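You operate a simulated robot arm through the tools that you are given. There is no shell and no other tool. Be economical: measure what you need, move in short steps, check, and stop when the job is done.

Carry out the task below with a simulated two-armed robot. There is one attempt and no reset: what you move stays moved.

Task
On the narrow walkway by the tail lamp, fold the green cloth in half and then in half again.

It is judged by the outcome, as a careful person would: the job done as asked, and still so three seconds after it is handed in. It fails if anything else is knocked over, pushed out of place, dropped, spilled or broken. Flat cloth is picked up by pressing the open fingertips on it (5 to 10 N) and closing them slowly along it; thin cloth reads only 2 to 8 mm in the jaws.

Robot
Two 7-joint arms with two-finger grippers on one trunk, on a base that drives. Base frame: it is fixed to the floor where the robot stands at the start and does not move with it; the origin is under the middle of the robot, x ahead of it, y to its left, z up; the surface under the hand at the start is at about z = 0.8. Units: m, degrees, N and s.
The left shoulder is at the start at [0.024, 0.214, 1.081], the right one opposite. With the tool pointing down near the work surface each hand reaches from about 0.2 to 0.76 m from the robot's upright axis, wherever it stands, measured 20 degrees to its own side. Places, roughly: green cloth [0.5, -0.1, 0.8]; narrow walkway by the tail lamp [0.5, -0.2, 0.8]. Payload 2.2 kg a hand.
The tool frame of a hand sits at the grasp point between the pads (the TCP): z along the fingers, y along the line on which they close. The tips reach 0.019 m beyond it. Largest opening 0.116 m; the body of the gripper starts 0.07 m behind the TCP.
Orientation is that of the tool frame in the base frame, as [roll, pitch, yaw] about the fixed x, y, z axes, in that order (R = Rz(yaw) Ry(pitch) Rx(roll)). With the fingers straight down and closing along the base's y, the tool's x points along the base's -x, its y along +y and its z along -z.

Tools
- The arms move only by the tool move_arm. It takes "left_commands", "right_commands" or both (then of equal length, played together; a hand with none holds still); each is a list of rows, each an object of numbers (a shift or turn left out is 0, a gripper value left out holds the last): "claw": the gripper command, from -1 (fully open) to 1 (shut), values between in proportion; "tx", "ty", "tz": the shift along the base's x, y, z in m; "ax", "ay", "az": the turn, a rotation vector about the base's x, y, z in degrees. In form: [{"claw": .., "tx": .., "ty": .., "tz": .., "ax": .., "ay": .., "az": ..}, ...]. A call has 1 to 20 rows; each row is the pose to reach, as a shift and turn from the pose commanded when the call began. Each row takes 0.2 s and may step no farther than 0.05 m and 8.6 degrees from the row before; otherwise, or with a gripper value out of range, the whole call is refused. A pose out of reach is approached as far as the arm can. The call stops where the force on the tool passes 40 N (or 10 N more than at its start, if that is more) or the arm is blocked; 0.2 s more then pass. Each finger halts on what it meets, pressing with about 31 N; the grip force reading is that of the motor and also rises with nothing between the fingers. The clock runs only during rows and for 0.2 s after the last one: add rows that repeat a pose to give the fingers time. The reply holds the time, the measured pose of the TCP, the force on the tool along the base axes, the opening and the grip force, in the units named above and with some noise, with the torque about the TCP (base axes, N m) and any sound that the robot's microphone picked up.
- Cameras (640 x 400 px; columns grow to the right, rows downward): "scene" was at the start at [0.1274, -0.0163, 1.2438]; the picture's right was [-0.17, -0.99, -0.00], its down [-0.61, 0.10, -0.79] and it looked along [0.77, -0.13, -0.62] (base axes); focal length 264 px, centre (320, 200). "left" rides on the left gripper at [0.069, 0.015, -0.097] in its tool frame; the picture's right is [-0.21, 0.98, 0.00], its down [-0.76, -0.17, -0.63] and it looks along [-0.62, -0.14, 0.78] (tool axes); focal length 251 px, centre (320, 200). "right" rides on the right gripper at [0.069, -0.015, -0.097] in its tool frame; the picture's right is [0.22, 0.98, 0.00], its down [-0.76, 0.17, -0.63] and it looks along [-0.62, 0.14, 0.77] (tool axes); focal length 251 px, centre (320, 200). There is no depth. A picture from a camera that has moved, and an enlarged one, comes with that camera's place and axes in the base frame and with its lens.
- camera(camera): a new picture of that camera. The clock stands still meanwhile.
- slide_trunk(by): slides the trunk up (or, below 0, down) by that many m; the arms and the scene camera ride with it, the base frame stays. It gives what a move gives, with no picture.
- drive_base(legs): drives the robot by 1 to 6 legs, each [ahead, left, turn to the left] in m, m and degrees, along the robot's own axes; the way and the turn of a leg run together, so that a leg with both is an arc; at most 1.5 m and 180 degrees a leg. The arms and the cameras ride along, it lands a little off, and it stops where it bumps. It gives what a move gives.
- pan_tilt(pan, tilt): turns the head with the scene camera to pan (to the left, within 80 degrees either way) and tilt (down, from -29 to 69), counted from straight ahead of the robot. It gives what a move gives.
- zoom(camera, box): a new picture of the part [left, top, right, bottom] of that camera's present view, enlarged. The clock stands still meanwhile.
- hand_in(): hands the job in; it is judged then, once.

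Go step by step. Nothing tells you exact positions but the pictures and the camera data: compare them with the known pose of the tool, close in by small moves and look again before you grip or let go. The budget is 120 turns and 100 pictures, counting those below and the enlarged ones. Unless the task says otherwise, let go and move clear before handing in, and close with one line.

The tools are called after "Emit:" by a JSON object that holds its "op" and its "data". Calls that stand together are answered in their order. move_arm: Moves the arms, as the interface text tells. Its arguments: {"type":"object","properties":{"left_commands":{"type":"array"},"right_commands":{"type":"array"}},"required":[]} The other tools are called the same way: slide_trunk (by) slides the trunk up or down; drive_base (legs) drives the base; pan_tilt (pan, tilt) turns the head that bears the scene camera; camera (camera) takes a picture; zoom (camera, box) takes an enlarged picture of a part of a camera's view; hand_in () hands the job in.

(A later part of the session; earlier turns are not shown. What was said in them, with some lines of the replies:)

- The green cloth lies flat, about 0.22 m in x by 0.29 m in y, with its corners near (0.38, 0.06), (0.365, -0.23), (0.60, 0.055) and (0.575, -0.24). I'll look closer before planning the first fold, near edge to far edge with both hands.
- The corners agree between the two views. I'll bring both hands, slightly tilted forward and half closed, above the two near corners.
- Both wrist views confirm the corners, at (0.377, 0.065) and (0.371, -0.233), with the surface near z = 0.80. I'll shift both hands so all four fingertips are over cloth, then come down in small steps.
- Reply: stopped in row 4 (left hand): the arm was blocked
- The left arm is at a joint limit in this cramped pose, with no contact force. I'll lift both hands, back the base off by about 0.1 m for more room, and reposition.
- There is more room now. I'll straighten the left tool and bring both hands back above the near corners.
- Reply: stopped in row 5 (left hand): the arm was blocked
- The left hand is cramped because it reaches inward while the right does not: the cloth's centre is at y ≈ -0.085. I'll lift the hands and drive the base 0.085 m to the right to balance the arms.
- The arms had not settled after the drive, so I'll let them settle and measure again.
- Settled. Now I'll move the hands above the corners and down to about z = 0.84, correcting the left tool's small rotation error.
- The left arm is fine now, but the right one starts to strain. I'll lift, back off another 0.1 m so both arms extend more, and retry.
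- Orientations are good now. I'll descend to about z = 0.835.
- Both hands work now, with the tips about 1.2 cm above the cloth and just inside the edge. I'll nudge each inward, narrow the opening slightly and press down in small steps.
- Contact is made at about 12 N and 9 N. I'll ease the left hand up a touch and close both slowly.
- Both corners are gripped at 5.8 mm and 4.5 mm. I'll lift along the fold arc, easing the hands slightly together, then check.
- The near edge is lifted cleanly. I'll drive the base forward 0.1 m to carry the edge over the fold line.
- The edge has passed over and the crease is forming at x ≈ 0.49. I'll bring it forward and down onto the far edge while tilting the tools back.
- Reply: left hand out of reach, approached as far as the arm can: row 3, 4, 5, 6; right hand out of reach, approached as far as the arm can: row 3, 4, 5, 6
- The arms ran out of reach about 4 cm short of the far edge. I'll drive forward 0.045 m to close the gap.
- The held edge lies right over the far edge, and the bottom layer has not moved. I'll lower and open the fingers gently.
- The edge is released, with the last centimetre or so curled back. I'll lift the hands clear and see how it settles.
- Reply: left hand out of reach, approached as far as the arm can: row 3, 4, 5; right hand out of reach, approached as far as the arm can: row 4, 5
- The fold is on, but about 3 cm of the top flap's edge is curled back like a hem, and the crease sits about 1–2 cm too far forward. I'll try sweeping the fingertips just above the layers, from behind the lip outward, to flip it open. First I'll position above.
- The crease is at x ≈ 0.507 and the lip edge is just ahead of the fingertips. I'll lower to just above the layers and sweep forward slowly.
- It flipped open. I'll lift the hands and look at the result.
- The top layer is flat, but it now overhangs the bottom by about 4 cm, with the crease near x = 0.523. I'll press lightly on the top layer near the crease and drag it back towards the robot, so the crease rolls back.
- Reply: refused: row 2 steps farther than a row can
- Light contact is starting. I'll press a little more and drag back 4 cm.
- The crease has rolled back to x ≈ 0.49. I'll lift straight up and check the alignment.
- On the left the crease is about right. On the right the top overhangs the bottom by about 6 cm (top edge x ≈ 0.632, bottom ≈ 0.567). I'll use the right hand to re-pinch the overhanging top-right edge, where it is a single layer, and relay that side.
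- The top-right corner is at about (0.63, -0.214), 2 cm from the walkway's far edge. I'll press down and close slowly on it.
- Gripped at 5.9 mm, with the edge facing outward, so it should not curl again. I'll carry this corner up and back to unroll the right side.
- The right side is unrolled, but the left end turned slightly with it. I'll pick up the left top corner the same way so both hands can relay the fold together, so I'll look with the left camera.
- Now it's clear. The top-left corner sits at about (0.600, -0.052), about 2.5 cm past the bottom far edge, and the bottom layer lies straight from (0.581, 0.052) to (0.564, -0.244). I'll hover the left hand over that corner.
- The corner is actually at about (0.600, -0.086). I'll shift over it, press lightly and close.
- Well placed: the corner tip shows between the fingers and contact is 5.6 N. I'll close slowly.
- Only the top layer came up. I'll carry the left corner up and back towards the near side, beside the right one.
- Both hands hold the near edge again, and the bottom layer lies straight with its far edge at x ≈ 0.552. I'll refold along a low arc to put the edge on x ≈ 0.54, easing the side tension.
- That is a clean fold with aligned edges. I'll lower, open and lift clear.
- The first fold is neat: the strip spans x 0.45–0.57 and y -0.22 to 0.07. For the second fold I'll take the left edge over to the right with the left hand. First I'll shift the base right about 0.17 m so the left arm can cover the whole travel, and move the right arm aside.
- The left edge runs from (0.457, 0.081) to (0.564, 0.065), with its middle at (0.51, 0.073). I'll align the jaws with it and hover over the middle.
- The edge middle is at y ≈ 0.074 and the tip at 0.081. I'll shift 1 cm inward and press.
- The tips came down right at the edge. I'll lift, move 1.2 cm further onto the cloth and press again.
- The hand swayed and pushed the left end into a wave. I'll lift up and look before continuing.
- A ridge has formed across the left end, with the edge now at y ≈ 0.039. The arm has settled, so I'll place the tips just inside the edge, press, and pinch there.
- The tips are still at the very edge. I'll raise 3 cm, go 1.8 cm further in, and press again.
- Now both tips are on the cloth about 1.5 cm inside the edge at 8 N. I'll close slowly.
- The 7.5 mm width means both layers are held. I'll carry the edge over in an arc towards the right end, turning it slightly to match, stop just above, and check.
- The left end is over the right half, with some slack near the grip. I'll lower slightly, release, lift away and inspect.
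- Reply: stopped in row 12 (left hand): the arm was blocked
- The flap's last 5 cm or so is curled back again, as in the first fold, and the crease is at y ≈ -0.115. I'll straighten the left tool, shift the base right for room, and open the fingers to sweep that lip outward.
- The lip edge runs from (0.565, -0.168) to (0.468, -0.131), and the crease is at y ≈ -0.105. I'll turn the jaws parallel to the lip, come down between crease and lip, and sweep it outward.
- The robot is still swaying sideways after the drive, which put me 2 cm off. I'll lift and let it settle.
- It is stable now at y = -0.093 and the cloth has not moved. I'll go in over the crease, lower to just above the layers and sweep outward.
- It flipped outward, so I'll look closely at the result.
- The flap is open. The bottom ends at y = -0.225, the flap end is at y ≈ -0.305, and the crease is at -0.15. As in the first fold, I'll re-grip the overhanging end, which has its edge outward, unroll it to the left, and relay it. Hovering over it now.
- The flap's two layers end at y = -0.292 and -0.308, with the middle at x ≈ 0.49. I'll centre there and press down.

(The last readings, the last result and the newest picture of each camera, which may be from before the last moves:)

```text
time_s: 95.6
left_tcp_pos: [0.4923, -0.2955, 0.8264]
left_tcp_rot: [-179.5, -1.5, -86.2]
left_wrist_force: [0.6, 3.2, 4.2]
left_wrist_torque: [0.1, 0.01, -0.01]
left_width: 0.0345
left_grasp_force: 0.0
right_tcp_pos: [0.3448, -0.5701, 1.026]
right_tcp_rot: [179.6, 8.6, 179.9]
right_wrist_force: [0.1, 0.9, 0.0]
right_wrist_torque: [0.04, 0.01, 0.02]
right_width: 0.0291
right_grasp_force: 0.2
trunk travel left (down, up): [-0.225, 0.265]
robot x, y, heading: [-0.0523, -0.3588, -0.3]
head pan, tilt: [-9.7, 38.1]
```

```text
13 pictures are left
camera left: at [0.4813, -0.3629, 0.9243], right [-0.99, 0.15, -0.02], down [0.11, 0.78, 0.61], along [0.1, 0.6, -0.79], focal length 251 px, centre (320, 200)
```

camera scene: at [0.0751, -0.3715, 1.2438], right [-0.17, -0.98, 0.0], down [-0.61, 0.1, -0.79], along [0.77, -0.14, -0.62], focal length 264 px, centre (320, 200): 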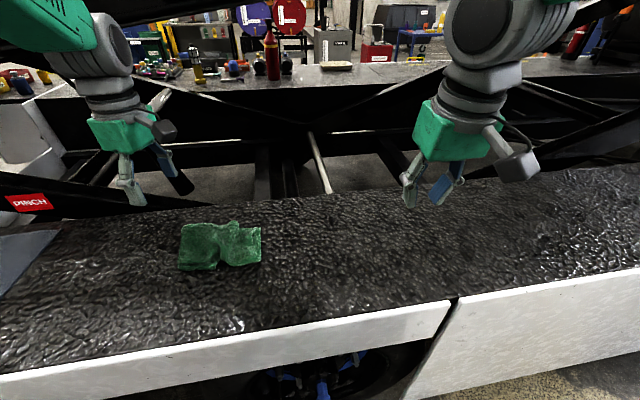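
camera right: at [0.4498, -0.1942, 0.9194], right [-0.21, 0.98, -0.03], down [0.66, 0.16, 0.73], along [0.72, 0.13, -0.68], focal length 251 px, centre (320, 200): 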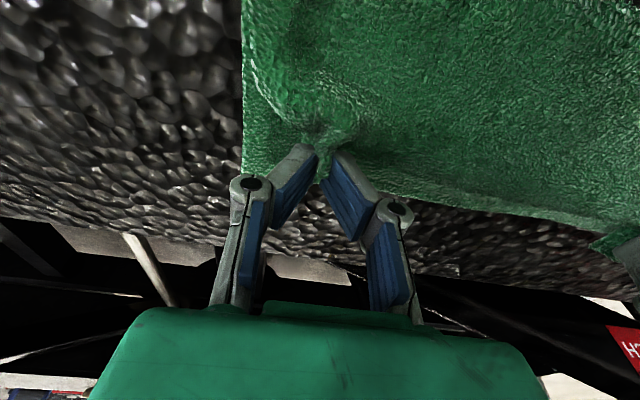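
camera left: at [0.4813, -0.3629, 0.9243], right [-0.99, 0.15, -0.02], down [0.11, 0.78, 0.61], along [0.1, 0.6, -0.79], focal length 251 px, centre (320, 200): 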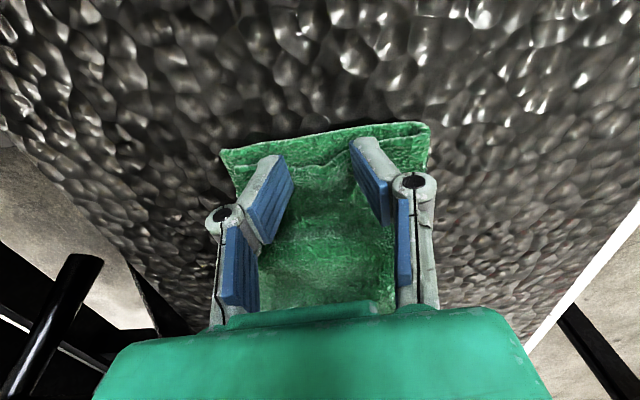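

Good: both layers lie under the tips. I'll press slightly more, close slowly, and lift a little.

Emit:
{"op": "move_arm", "data": {"left_commands": [{"ty": 0.003, "tz": -0.002, "claw": 0.4}, {"ty": 0.003, "tz": -0.003, "claw": 0.46}, {"ty": 0.003, "tz": -0.003, "claw": 0.52}, {"ty": 0.003, "tz": -0.003, "claw": 0.58}, {"ty": 0.003, "tz": -0.003, "claw": 0.64}, {"ty": 0.003, "tz": -0.003, "claw": 0.7}, {"ty": 0.003, "tz": -0.003, "claw": 0.76}, {"ty": 0.003, "tz": -0.003, "claw": 0.84}, {"ty": 0.003, "tz": -0.003, "claw": 0.92}, {"ty": 0.003, "tz": -0.003, "claw": 1}, {"ty": 0.003, "tz": -0.003, "claw": 1}, {"ty": 0.005, "tz": 0.015, "claw": 1}, {"ty": 0.01, "tz": 0.04, "claw": 1}, {"ty": 0.01, "tz": 0.04, "claw": 1}]}}

Emit:
{"op": "camera", "data": {"camera": "left"}}

```text
time_s: 97.3
left_tcp_pos: [0.4935, -0.2911, 0.8233]
left_tcp_rot: [-179.5, -1.7, -85.9]
left_wrist_force: [-3.9, -4.9, 15.5]
left_wrist_torque: [-0.05, 0.13, 0.03]
left_width: 0.013
left_grasp_force: 0.7
right_tcp_pos: [0.3433, -0.5684, 1.0269]
right_tcp_rot: [179.8, 8.8, 179.9]
right_wrist_force: [-0.2, -0.3, -0.1]
right_wrist_torque: [-0.02, 0.01, 0.0]
right_width: 0.0289
right_grasp_force: 0.1
trunk travel left (down, up): [-0.225, 0.265]
robot x, y, heading: [-0.0535, -0.3588, -0.3]
head pan, tilt: [-9.7, 38.1]
stopped in row 8 (left hand): the force on the tool passed its limit at 47 N (the readings are from after the stop); the commanded pose is now the measured one
```

```text
12 pictures are left
camera left: at [0.481, -0.3571, 0.9212], right [-0.99, 0.15, -0.01], down [0.11, 0.78, 0.61], along [0.1, 0.6, -0.79], focal length 251 px, centre (320, 200)
```

left: 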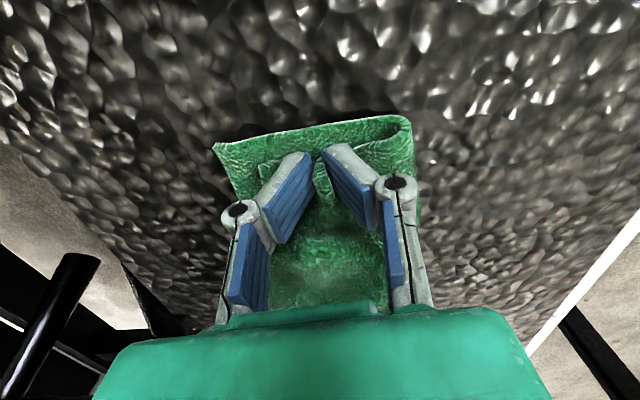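

A force spike stopped the close partway, at 13 mm. I'll ease up 1.5 mm, finish closing, then lift.

Emit:
{"op": "move_arm", "data": {"left_commands": [{"tz": 0.001, "claw": 0.84}, {"tz": 0.0015, "claw": 0.9}, {"tz": 0.0015, "claw": 1}, {"tz": 0.0015, "claw": 1}, {"tz": 0.0015, "claw": 1}, {"tz": 0.01, "ty": 0.003}, {"tz": 0.03, "ty": 0.01}, {"tz": 0.04, "ty": 0.015}, {"tz": 0.04, "ty": 0.015}]}}

Emit:
{"op": "camera", "data": {"camera": "left"}}

```text
time_s: 99.3
left_tcp_pos: [0.4915, -0.2685, 0.8578]
left_tcp_rot: [179.5, -2.3, -85.1]
left_wrist_force: [0.2, -0.1, -0.5]
left_wrist_torque: [0.0, -0.05, -0.04]
left_width: 0.005
left_grasp_force: 31.1
right_tcp_pos: [0.344, -0.5669, 1.0267]
right_tcp_rot: [179.7, 8.8, 179.9]
right_wrist_force: [-0.3, -0.1, -0.4]
right_wrist_torque: [0.0, -0.01, -0.01]
right_width: 0.0289
right_grasp_force: 0.1
trunk travel left (down, up): [-0.225, 0.265]
robot x, y, heading: [-0.0524, -0.3585, -0.2]
head pan, tilt: [-9.7, 38.1]
```

```text
11 pictures are left
camera left: at [0.4834, -0.3338, 0.9568], right [-0.99, 0.13, 0.0], down [0.1, 0.79, 0.6], along [0.08, 0.6, -0.8], focal length 251 px, centre (320, 200)
```

left: 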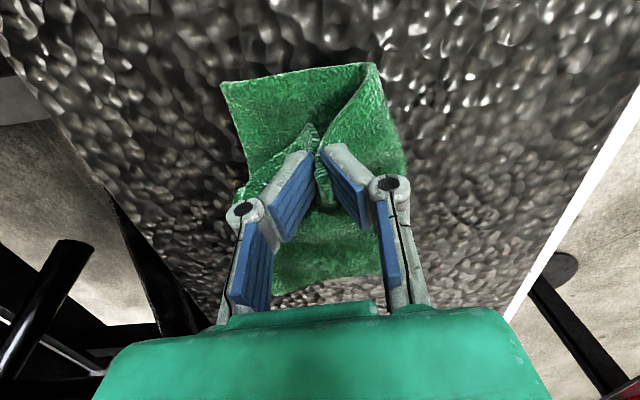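

Only the upper layer came up. I'll lay it back, release, and turn the jaws to close along y. Then one finger outside can push both edges up against the inner finger.

Emit:
{"op": "move_arm", "data": {"left_commands": [{"ty": -0.005, "tz": -0.012}, {"ty": -0.012, "tz": -0.026}, {"ty": -0.014, "tz": -0.031}, {"ty": -0.014, "tz": -0.031, "claw": 0.8}, {"ty": -0.014, "tz": -0.031, "claw": 0.6}, {"ty": -0.014, "tz": -0.031, "claw": 0.5}, {"ty": -0.014, "tz": -0.01, "claw": 0.5}, {"ty": -0.014, "tz": 0.02}, {"ty": -0.014, "tz": 0.06}, {"ty": -0.014, "tz": 0.06}]}}

Emit:
{"op": "move_arm", "data": {"left_commands": [{"az": -8}, {"az": -16}, {"az": -24}, {"az": -32}, {"az": -40}, {"az": -48}, {"az": -56}, {"az": -64}, {"az": -72}, {"az": -80}, {"az": -88}, {"az": -95, "claw": -0.25}, {"az": -95, "claw": -0.25}, {"az": -95, "claw": -0.25}]}}

Emit:
{"op": "camera", "data": {"camera": "left"}}

```text
time_s: 101.4
left_tcp_pos: [0.4652, -0.2734, 0.847]
left_tcp_rot: [171.1, -2.1, -83.5]
left_wrist_force: [-0.3, -0.9, 0.5]
left_wrist_torque: [0.01, -0.07, 0.0]
left_width: 0.029
left_grasp_force: 0.0
right_tcp_pos: [0.3406, -0.5672, 1.0282]
right_tcp_rot: [179.7, 8.9, 179.8]
right_wrist_force: [-0.4, 0.2, 0.6]
right_wrist_torque: [-0.02, 0.01, 0.0]
right_width: 0.029
right_grasp_force: 0.1
trunk travel left (down, up): [-0.225, 0.265]
robot x, y, heading: [-0.0537, -0.3613, -0.4]
head pan, tilt: [-9.7, 38.1]
stopped in row 10 (left hand): the arm was blocked; the commanded pose is now the measured one
```

```text
time_s: 104.4
left_tcp_pos: [0.4655, -0.2747, 0.8469]
left_tcp_rot: [172.0, -2.5, -178.7]
left_wrist_force: [-0.5, -0.4, 0.5]
left_wrist_torque: [0.02, -0.02, 0.01]
left_width: 0.0726
left_grasp_force: 0.1
right_tcp_pos: [0.3402, -0.5675, 1.0277]
right_tcp_rot: [179.8, 8.8, 179.9]
right_wrist_force: [0.2, 0.2, -0.6]
right_wrist_torque: [-0.01, -0.01, -0.03]
right_width: 0.0291
right_grasp_force: 0.0
trunk travel left (down, up): [-0.225, 0.265]
robot x, y, heading: [-0.0532, -0.36, -0.6]
head pan, tilt: [-9.7, 38.1]
```

```text
10 pictures are left
camera left: at [0.3999, -0.2738, 0.9474], right [0.2, 0.97, 0.13], down [0.79, -0.24, 0.57], along [0.58, -0.01, -0.81], focal length 251 px, centre (320, 200)
```

left: 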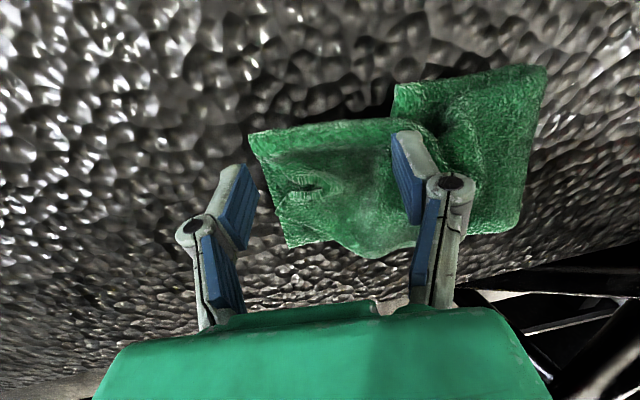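

The flap end is at y = -0.308 (x 0.447–0.543), the outer finger is outside it and the inner one above the flap. I'll level the tool, centre on x = 0.495, lower to the surface and close slowly.

Emit:
{"op": "move_arm", "data": {"left_commands": [{"tx": 0.01, "ty": -0.004, "tz": 0.005, "ax": -4}, {"tx": 0.03, "ty": -0.01, "tz": 0.005, "ax": -8}, {"tx": 0.03, "ty": -0.01, "tz": -0.008, "ax": -8}, {"tx": 0.03, "ty": -0.01, "tz": -0.017, "ax": -8}, {"tx": 0.03, "ty": -0.01, "tz": -0.022, "ax": -8}, {"tx": 0.03, "ty": -0.01, "tz": -0.024, "ax": -8}, {"tx": 0.03, "ty": -0.01, "tz": -0.024, "ax": -8}]}}

```text
time_s: 106.0
left_tcp_pos: [0.4954, -0.2876, 0.8258]
left_tcp_rot: [179.3, -1.9, -179.4]
left_wrist_force: [3.3, 2.8, 10.8]
left_wrist_torque: [0.47, -0.09, -0.16]
left_width: 0.0781
left_grasp_force: 2.6
right_tcp_pos: [0.3409, -0.5674, 1.0276]
right_tcp_rot: [179.8, 8.7, 179.8]
right_wrist_force: [1.9, 0.2, -0.2]
right_wrist_torque: [0.0, 0.03, 0.03]
right_width: 0.0294
right_grasp_force: 0.0
trunk travel left (down, up): [-0.225, 0.265]
robot x, y, heading: [-0.0528, -0.3612, -0.3]
head pan, tilt: [-9.7, 38.1]
```

The inner finger touches first, so the outer one is still about 4 mm high. I'll tilt a few degrees to bring the outer tip down to the surface, then close.

Emit:
{"op": "move_arm", "data": {"left_commands": [{"ax": 3}, {"ax": 6, "tz": -0.001}, {"ax": 6, "tz": -0.001}, {"ax": 6, "tz": -0.001, "claw": -0.15}, {"ax": 6, "tz": -0.001, "claw": -0.05}, {"ax": 6, "tz": -0.001, "claw": 0.05}, {"ax": 6, "tz": -0.001, "claw": 0.15}, {"ax": 6, "tz": -0.001, "claw": 0.25}, {"ax": 6, "tz": -0.001, "claw": 0.35}, {"ax": 6, "tz": -0.001, "claw": 0.45}, {"ax": 6, "tz": -0.001, "claw": 0.55}, {"ax": 6, "tz": 0, "claw": 0.65}, {"ax": 6, "tz": 0, "claw": 0.75}, {"ax": 6, "tz": 0, "claw": 0.85}, {"ax": 6, "tz": 0, "claw": 1}, {"ax": 6, "tz": 0, "claw": 1}, {"ax": 6, "tz": 0, "claw": 1}]}}

Emit:
{"op": "camera", "data": {"camera": "left"}}

```text
time_s: 109.6
left_tcp_pos: [0.4943, -0.2852, 0.8257]
left_tcp_rot: [173.6, -1.9, -179.2]
left_wrist_force: [-2.1, 7.4, 14.2]
left_wrist_torque: [0.26, 0.03, -0.06]
left_width: 0.0072
left_grasp_force: 30.8
right_tcp_pos: [0.3397, -0.567, 1.029]
right_tcp_rot: [179.8, 8.9, 179.9]
right_wrist_force: [-0.1, 0.6, -1.2]
right_wrist_torque: [-0.04, -0.02, 0.03]
right_width: 0.0291
right_grasp_force: 0.1
trunk travel left (down, up): [-0.225, 0.265]
robot x, y, heading: [-0.0539, -0.3591, -0.1]
head pan, tilt: [-9.7, 38.1]
```

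```text
9 pictures are left
camera left: at [0.4291, -0.2813, 0.9258], right [0.2, 0.97, 0.1], down [0.78, -0.22, 0.58], along [0.59, -0.04, -0.81], focal length 251 px, centre (320, 200)
```

left: 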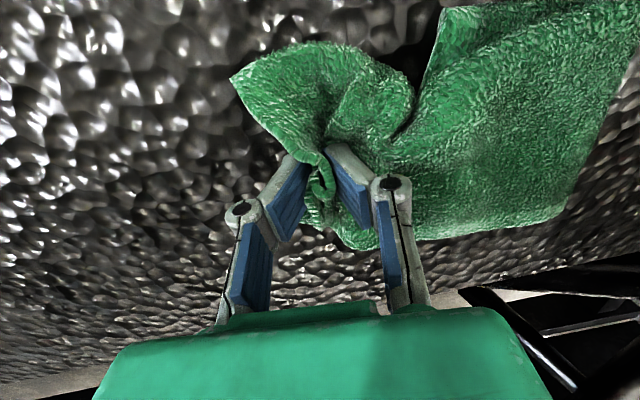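

Both layers appear held at 7.2 mm. I'll lift and carry the end up and over to the left to unroll it.

Emit:
{"op": "move_arm", "data": {"left_commands": [{"ty": 0.005, "tz": 0.03, "ax": -2}, {"ty": 0.025, "tz": 0.06, "ax": -4}, {"ty": 0.055, "tz": 0.085, "ax": -6}, {"ty": 0.09, "tz": 0.1, "ax": -6}, {"ty": 0.13, "tz": 0.105, "ax": -6}, {"ty": 0.17, "tz": 0.105, "ax": -6}, {"ty": 0.21, "tz": 0.095, "ax": -6}, {"ty": 0.245, "tz": 0.075, "ax": -6}, {"ty": 0.275, "tz": 0.05, "ax": -6}, {"ty": 0.295, "tz": 0.03, "ax": -6}, {"ty": 0.305, "tz": 0.02, "ax": -6}, {"ty": 0.305, "tz": 0.02, "ax": -6}, {"ty": 0.305, "tz": 0.02, "ax": -6}]}}

Emit:
{"op": "camera", "data": {"camera": "scene"}}

```text
time_s: 112.4
left_tcp_pos: [0.4953, 0.022, 0.8455]
left_tcp_rot: [179.5, -2.2, -179.5]
left_wrist_force: [0.5, 0.5, 0.0]
left_wrist_torque: [0.04, 0.03, 0.03]
left_width: 0.0071
left_grasp_force: 30.8
right_tcp_pos: [0.3412, -0.5653, 1.0283]
right_tcp_rot: [179.9, 8.8, 180.0]
right_wrist_force: [0.1, 0.7, 0.0]
right_wrist_torque: [0.0, 0.01, -0.01]
right_width: 0.0292
right_grasp_force: 0.1
trunk travel left (down, up): [-0.225, 0.265]
robot x, y, heading: [-0.0495, -0.3603, -0.2]
head pan, tilt: [-9.7, 38.1]
```

```text
8 pictures are left
camera scene: at [0.0753, -0.3741, 1.2438], right [-0.17, -0.98, 0.0], down [-0.61, 0.11, -0.79], along [0.77, -0.14, -0.62], focal length 264 px, centre (320, 200)
```

scene: 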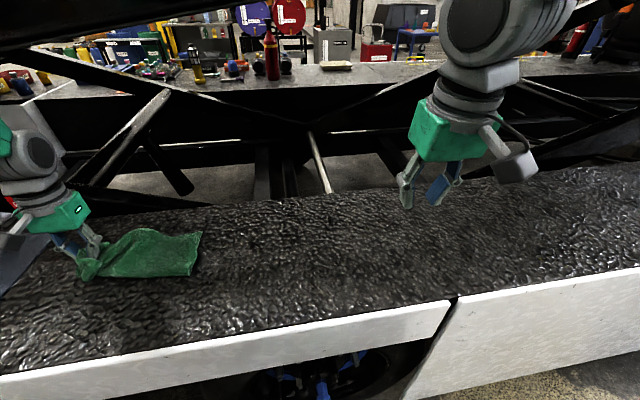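

The strip is unrolled, with its right end now at y ≈ -0.181. I'll refold along a lower arc, bringing the held end down just inside the right end.

Emit:
{"op": "move_arm", "data": {"left_commands": [{"ty": -0.01, "tz": 0.025}, {"ty": -0.03, "tz": 0.045}, {"ty": -0.055, "tz": 0.06}, {"ty": -0.085, "tz": 0.065}, {"ty": -0.115, "tz": 0.06}, {"ty": -0.14, "tz": 0.045}, {"ty": -0.162, "tz": 0.025}, {"ty": -0.178, "tz": 0.008}, {"ty": -0.188, "tz": -0.004}, {"ty": -0.188, "tz": -0.004}, {"ty": -0.188, "tz": -0.004}]}}

Emit:
{"op": "zoom", "data": {"camera": "scene", "box": [80, 190, 256, 300]}}

```text
time_s: 114.8
left_tcp_pos: [0.4946, -0.1696, 0.84]
left_tcp_rot: [179.4, -2.2, -179.4]
left_wrist_force: [0.2, 1.3, 0.4]
left_wrist_torque: [0.09, 0.02, -0.01]
left_width: 0.007
left_grasp_force: 30.8
right_tcp_pos: [0.3414, -0.5671, 1.028]
right_tcp_rot: [179.8, 8.8, 179.9]
right_wrist_force: [-0.8, 0.0, -0.3]
right_wrist_torque: [-0.02, -0.01, 0.0]
right_width: 0.0289
right_grasp_force: 0.0
trunk travel left (down, up): [-0.225, 0.265]
robot x, y, heading: [-0.0513, -0.3612, -0.2]
head pan, tilt: [-9.7, 38.1]
```

```text
3.64 times, centred on (168, 245) of scene
camera zoom: at [0.0752, -0.3754, 1.2438], right [-0.17, -0.98, 0.0], down [-0.61, 0.11, -0.79], along [0.77, -0.14, -0.62], focal length 960 px, centre (873, 36)
```

zoom: 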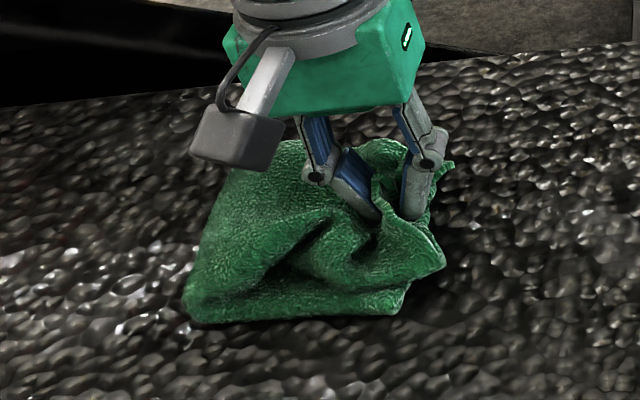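

The fold is nearly square, with a small hump and about 2 cm overhang. I'll ease back 1 cm, lower, release slowly and lift.

Emit:
{"op": "move_arm", "data": {"left_commands": [{"ty": 0.006, "tz": -0.004}, {"ty": 0.012, "tz": -0.01}, {"ty": 0.012, "tz": -0.013}, {"ty": 0.012, "tz": -0.013, "claw": 0.85}, {"ty": 0.012, "tz": -0.013, "claw": 0.7}, {"ty": 0.012, "tz": -0.013, "claw": 0.6}, {"ty": 0.012, "tz": -0.013, "claw": 0.5}, {"ty": 0.012, "tz": -0.013, "claw": 0.4}, {"ty": 0.012, "tz": -0.013, "claw": 0.4}, {"ty": 0.012, "tz": 0.01}, {"ty": 0.012, "tz": 0.05}, {"ty": 0.012, "tz": 0.09}, {"tx": -0.03, "ty": 0.02, "tz": 0.11}, {"tx": -0.06, "ty": 0.03, "tz": 0.12}, {"tx": -0.06, "ty": 0.03, "tz": 0.12}, {"tx": -0.06, "ty": 0.03, "tz": 0.12}]}}

Emit:
{"op": "zoom", "data": {"camera": "scene", "box": [80, 190, 256, 300]}}

```text
time_s: 118.2
left_tcp_pos: [0.4348, -0.1396, 0.9623]
left_tcp_rot: [179.5, -2.1, -179.4]
left_wrist_force: [0.3, -0.8, -0.2]
left_wrist_torque: [0.01, -0.03, -0.03]
left_width: 0.0348
left_grasp_force: 0.1
right_tcp_pos: [0.3409, -0.5674, 1.0292]
right_tcp_rot: [179.8, 8.9, 179.9]
right_wrist_force: [-0.8, -0.2, 0.6]
right_wrist_torque: [0.04, -0.01, 0.0]
right_width: 0.0289
right_grasp_force: 0.1
trunk travel left (down, up): [-0.225, 0.265]
robot x, y, heading: [-0.0554, -0.3648, -0.2]
head pan, tilt: [-9.7, 38.1]
```

```text
3.64 times, centred on (168, 245) of scene
camera zoom: at [0.0742, -0.3754, 1.2439], right [-0.17, -0.98, 0.0], down [-0.61, 0.11, -0.79], along [0.77, -0.14, -0.62], focal length 960 px, centre (873, 36)
```

zoom: 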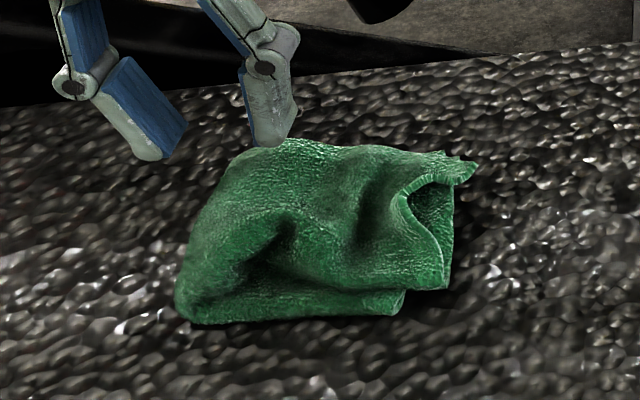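

The cloth is in quarters, with a hump near the crease side and about 3 cm overhang on the right. I'll turn the jaws, press on the flap with both tips spread in x, and drag left to pull in the overhang and roll the slack out.

Emit:
{"op": "move_arm", "data": {"left_commands": [{"az": 8}, {"az": 16}, {"az": 24}, {"az": 32}, {"az": 40}, {"tx": 0.01, "ty": -0.005, "az": 48, "claw": 0}, {"tx": 0.02, "ty": -0.01, "az": 56, "claw": -0.3}, {"tx": 0.04, "ty": -0.015, "az": 64}, {"tx": 0.06, "ty": -0.02, "az": 72}, {"tx": 0.065, "ty": -0.025, "az": 80}, {"tx": 0.065, "ty": -0.025, "az": 88}, {"tx": 0.065, "ty": -0.025, "tz": -0.04, "az": 88}, {"tx": 0.065, "ty": -0.025, "tz": -0.08, "az": 88}, {"tx": 0.065, "ty": -0.025, "tz": -0.105, "az": 88}, {"tx": 0.065, "ty": -0.025, "tz": -0.118, "az": 88}, {"tx": 0.065, "ty": -0.025, "tz": -0.125, "az": 88}, {"tx": 0.065, "ty": -0.025, "tz": -0.125, "az": 88}]}}

```text
time_s: 121.8
left_tcp_pos: [0.5004, -0.1633, 0.8357]
left_tcp_rot: [179.5, -2.1, -91.5]
left_wrist_force: [0.5, -0.1, 1.1]
left_wrist_torque: [0.02, -0.01, 0.03]
left_width: 0.0754
left_grasp_force: 0.1
right_tcp_pos: [0.3401, -0.5662, 1.028]
right_tcp_rot: [179.8, 8.7, 179.8]
right_wrist_force: [1.5, 0.0, 0.2]
right_wrist_torque: [0.01, -0.02, -0.01]
right_width: 0.029
right_grasp_force: 0.1
trunk travel left (down, up): [-0.225, 0.265]
robot x, y, heading: [-0.0522, -0.3595, -0.3]
head pan, tilt: [-9.7, 38.1]
```

Emit:
{"op": "move_arm", "data": {"left_commands": [{"tz": -0.005}, {"tz": -0.009}, {"ty": 0.008, "tz": -0.01}, {"ty": 0.016, "tz": -0.01}, {"ty": 0.024, "tz": -0.01}, {"ty": 0.032, "tz": -0.01}, {"ty": 0.04, "tz": -0.01}, {"ty": 0.048, "tz": -0.01}, {"ty": 0.056, "tz": -0.01}, {"ty": 0.062, "tz": -0.01}, {"ty": 0.062, "tz": -0.01}]}}

Emit:
{"op": "zoom", "data": {"camera": "scene", "box": [80, 190, 256, 300]}}

```text
time_s: 124.2
left_tcp_pos: [0.4991, -0.1022, 0.826]
left_tcp_rot: [179.4, -1.9, -91.4]
left_wrist_force: [3.1, -0.7, 3.3]
left_wrist_torque: [-0.03, 0.16, 0.04]
left_width: 0.0752
left_grasp_force: 0.1
right_tcp_pos: [0.34, -0.568, 1.0278]
right_tcp_rot: [179.8, 8.7, 179.9]
right_wrist_force: [-0.3, -0.9, 0.1]
right_wrist_torque: [0.04, 0.02, -0.05]
right_width: 0.0293
right_grasp_force: 0.1
trunk travel left (down, up): [-0.225, 0.265]
robot x, y, heading: [-0.053, -0.3593, -0.3]
head pan, tilt: [-9.7, 38.1]
```

```text
3.64 times, centred on (168, 245) of scene
camera zoom: at [0.075, -0.3759, 1.2438], right [-0.17, -0.98, 0.0], down [-0.61, 0.11, -0.79], along [0.77, -0.14, -0.62], focal length 960 px, centre (873, 36)
```

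zoom: 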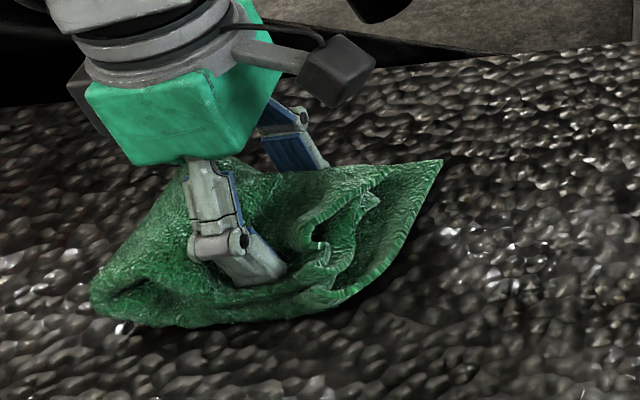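

The near side rolled in well, but the far side lagged. I'll lift and look from above.

Emit:
{"op": "move_arm", "data": {"left_commands": [{"tz": 0.03}, {"tz": 0.07}, {"tz": 0.11, "ty": -0.02}, {"tz": 0.14, "ty": -0.05}, {"tz": 0.15, "ty": -0.08}, {"tz": 0.15, "ty": -0.08}, {"tz": 0.15, "ty": -0.08}]}}

Emit:
{"op": "zoom", "data": {"camera": "left", "box": [160, 0, 480, 200]}}

```text
time_s: 125.8
left_tcp_pos: [0.4999, -0.1841, 0.9767]
left_tcp_rot: [179.4, -2.2, -91.3]
left_wrist_force: [0.0, 0.4, 1.0]
left_wrist_torque: [0.03, 0.0, 0.02]
left_width: 0.0754
left_grasp_force: 0.0
right_tcp_pos: [0.3406, -0.5666, 1.0279]
right_tcp_rot: [179.8, 8.8, 179.9]
right_wrist_force: [0.0, 0.5, -0.2]
right_wrist_torque: [0.02, 0.04, 0.04]
right_width: 0.0289
right_grasp_force: 0.1
trunk travel left (down, up): [-0.225, 0.265]
robot x, y, heading: [-0.0502, -0.3588, -0.5]
head pan, tilt: [-9.7, 38.1]
```

```text
2.00 times, centred on (320, 100) of left
camera zoom: at [0.4848, -0.247, 1.0754], right [-0.97, 0.24, 0.0], down [0.19, 0.78, 0.6], along [0.14, 0.59, -0.8], focal length 503 px, centre (320, 400)
```

zoom: 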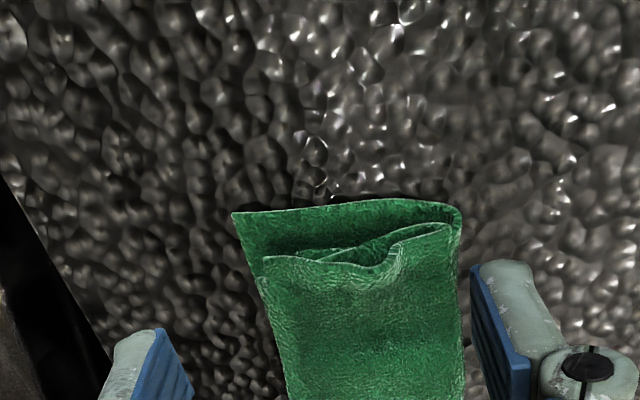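

That looks like a neat packet from the right end, with layer edges within 2–3 cm. One overview to check the whole packet.

Emit:
{"op": "zoom", "data": {"camera": "scene", "box": [80, 190, 256, 300]}}

```text
3.64 times, centred on (168, 245) of scene
camera zoom: at [0.0749, -0.3754, 1.2438], right [-0.17, -0.98, 0.0], down [-0.61, 0.11, -0.79], along [0.77, -0.14, -0.62], focal length 960 px, centre (873, 36)
```

zoom: 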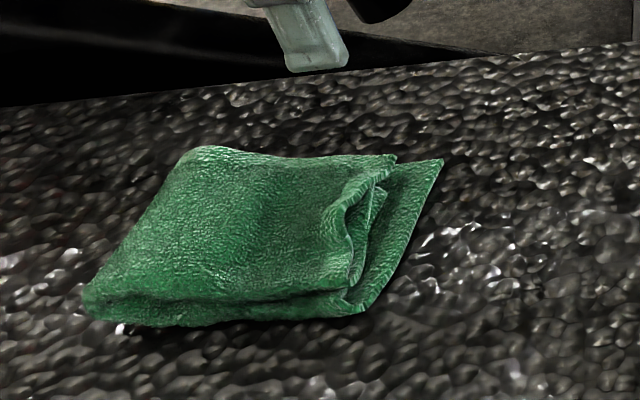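

The green cloth is now a tidy quarter-fold packet, flat on the walkway and stable. Both hands are open and clear, and nothing else has moved, so I'm handing in.

Emit:
{"op": "hand_in", "data": {}}

```text
The job is handed in.
```

The green cloth on the walkway by the tail lamp is folded in half and then in half again. Its layer edges line up to within about 3 cm, both hands are clear, and nothing else was moved.
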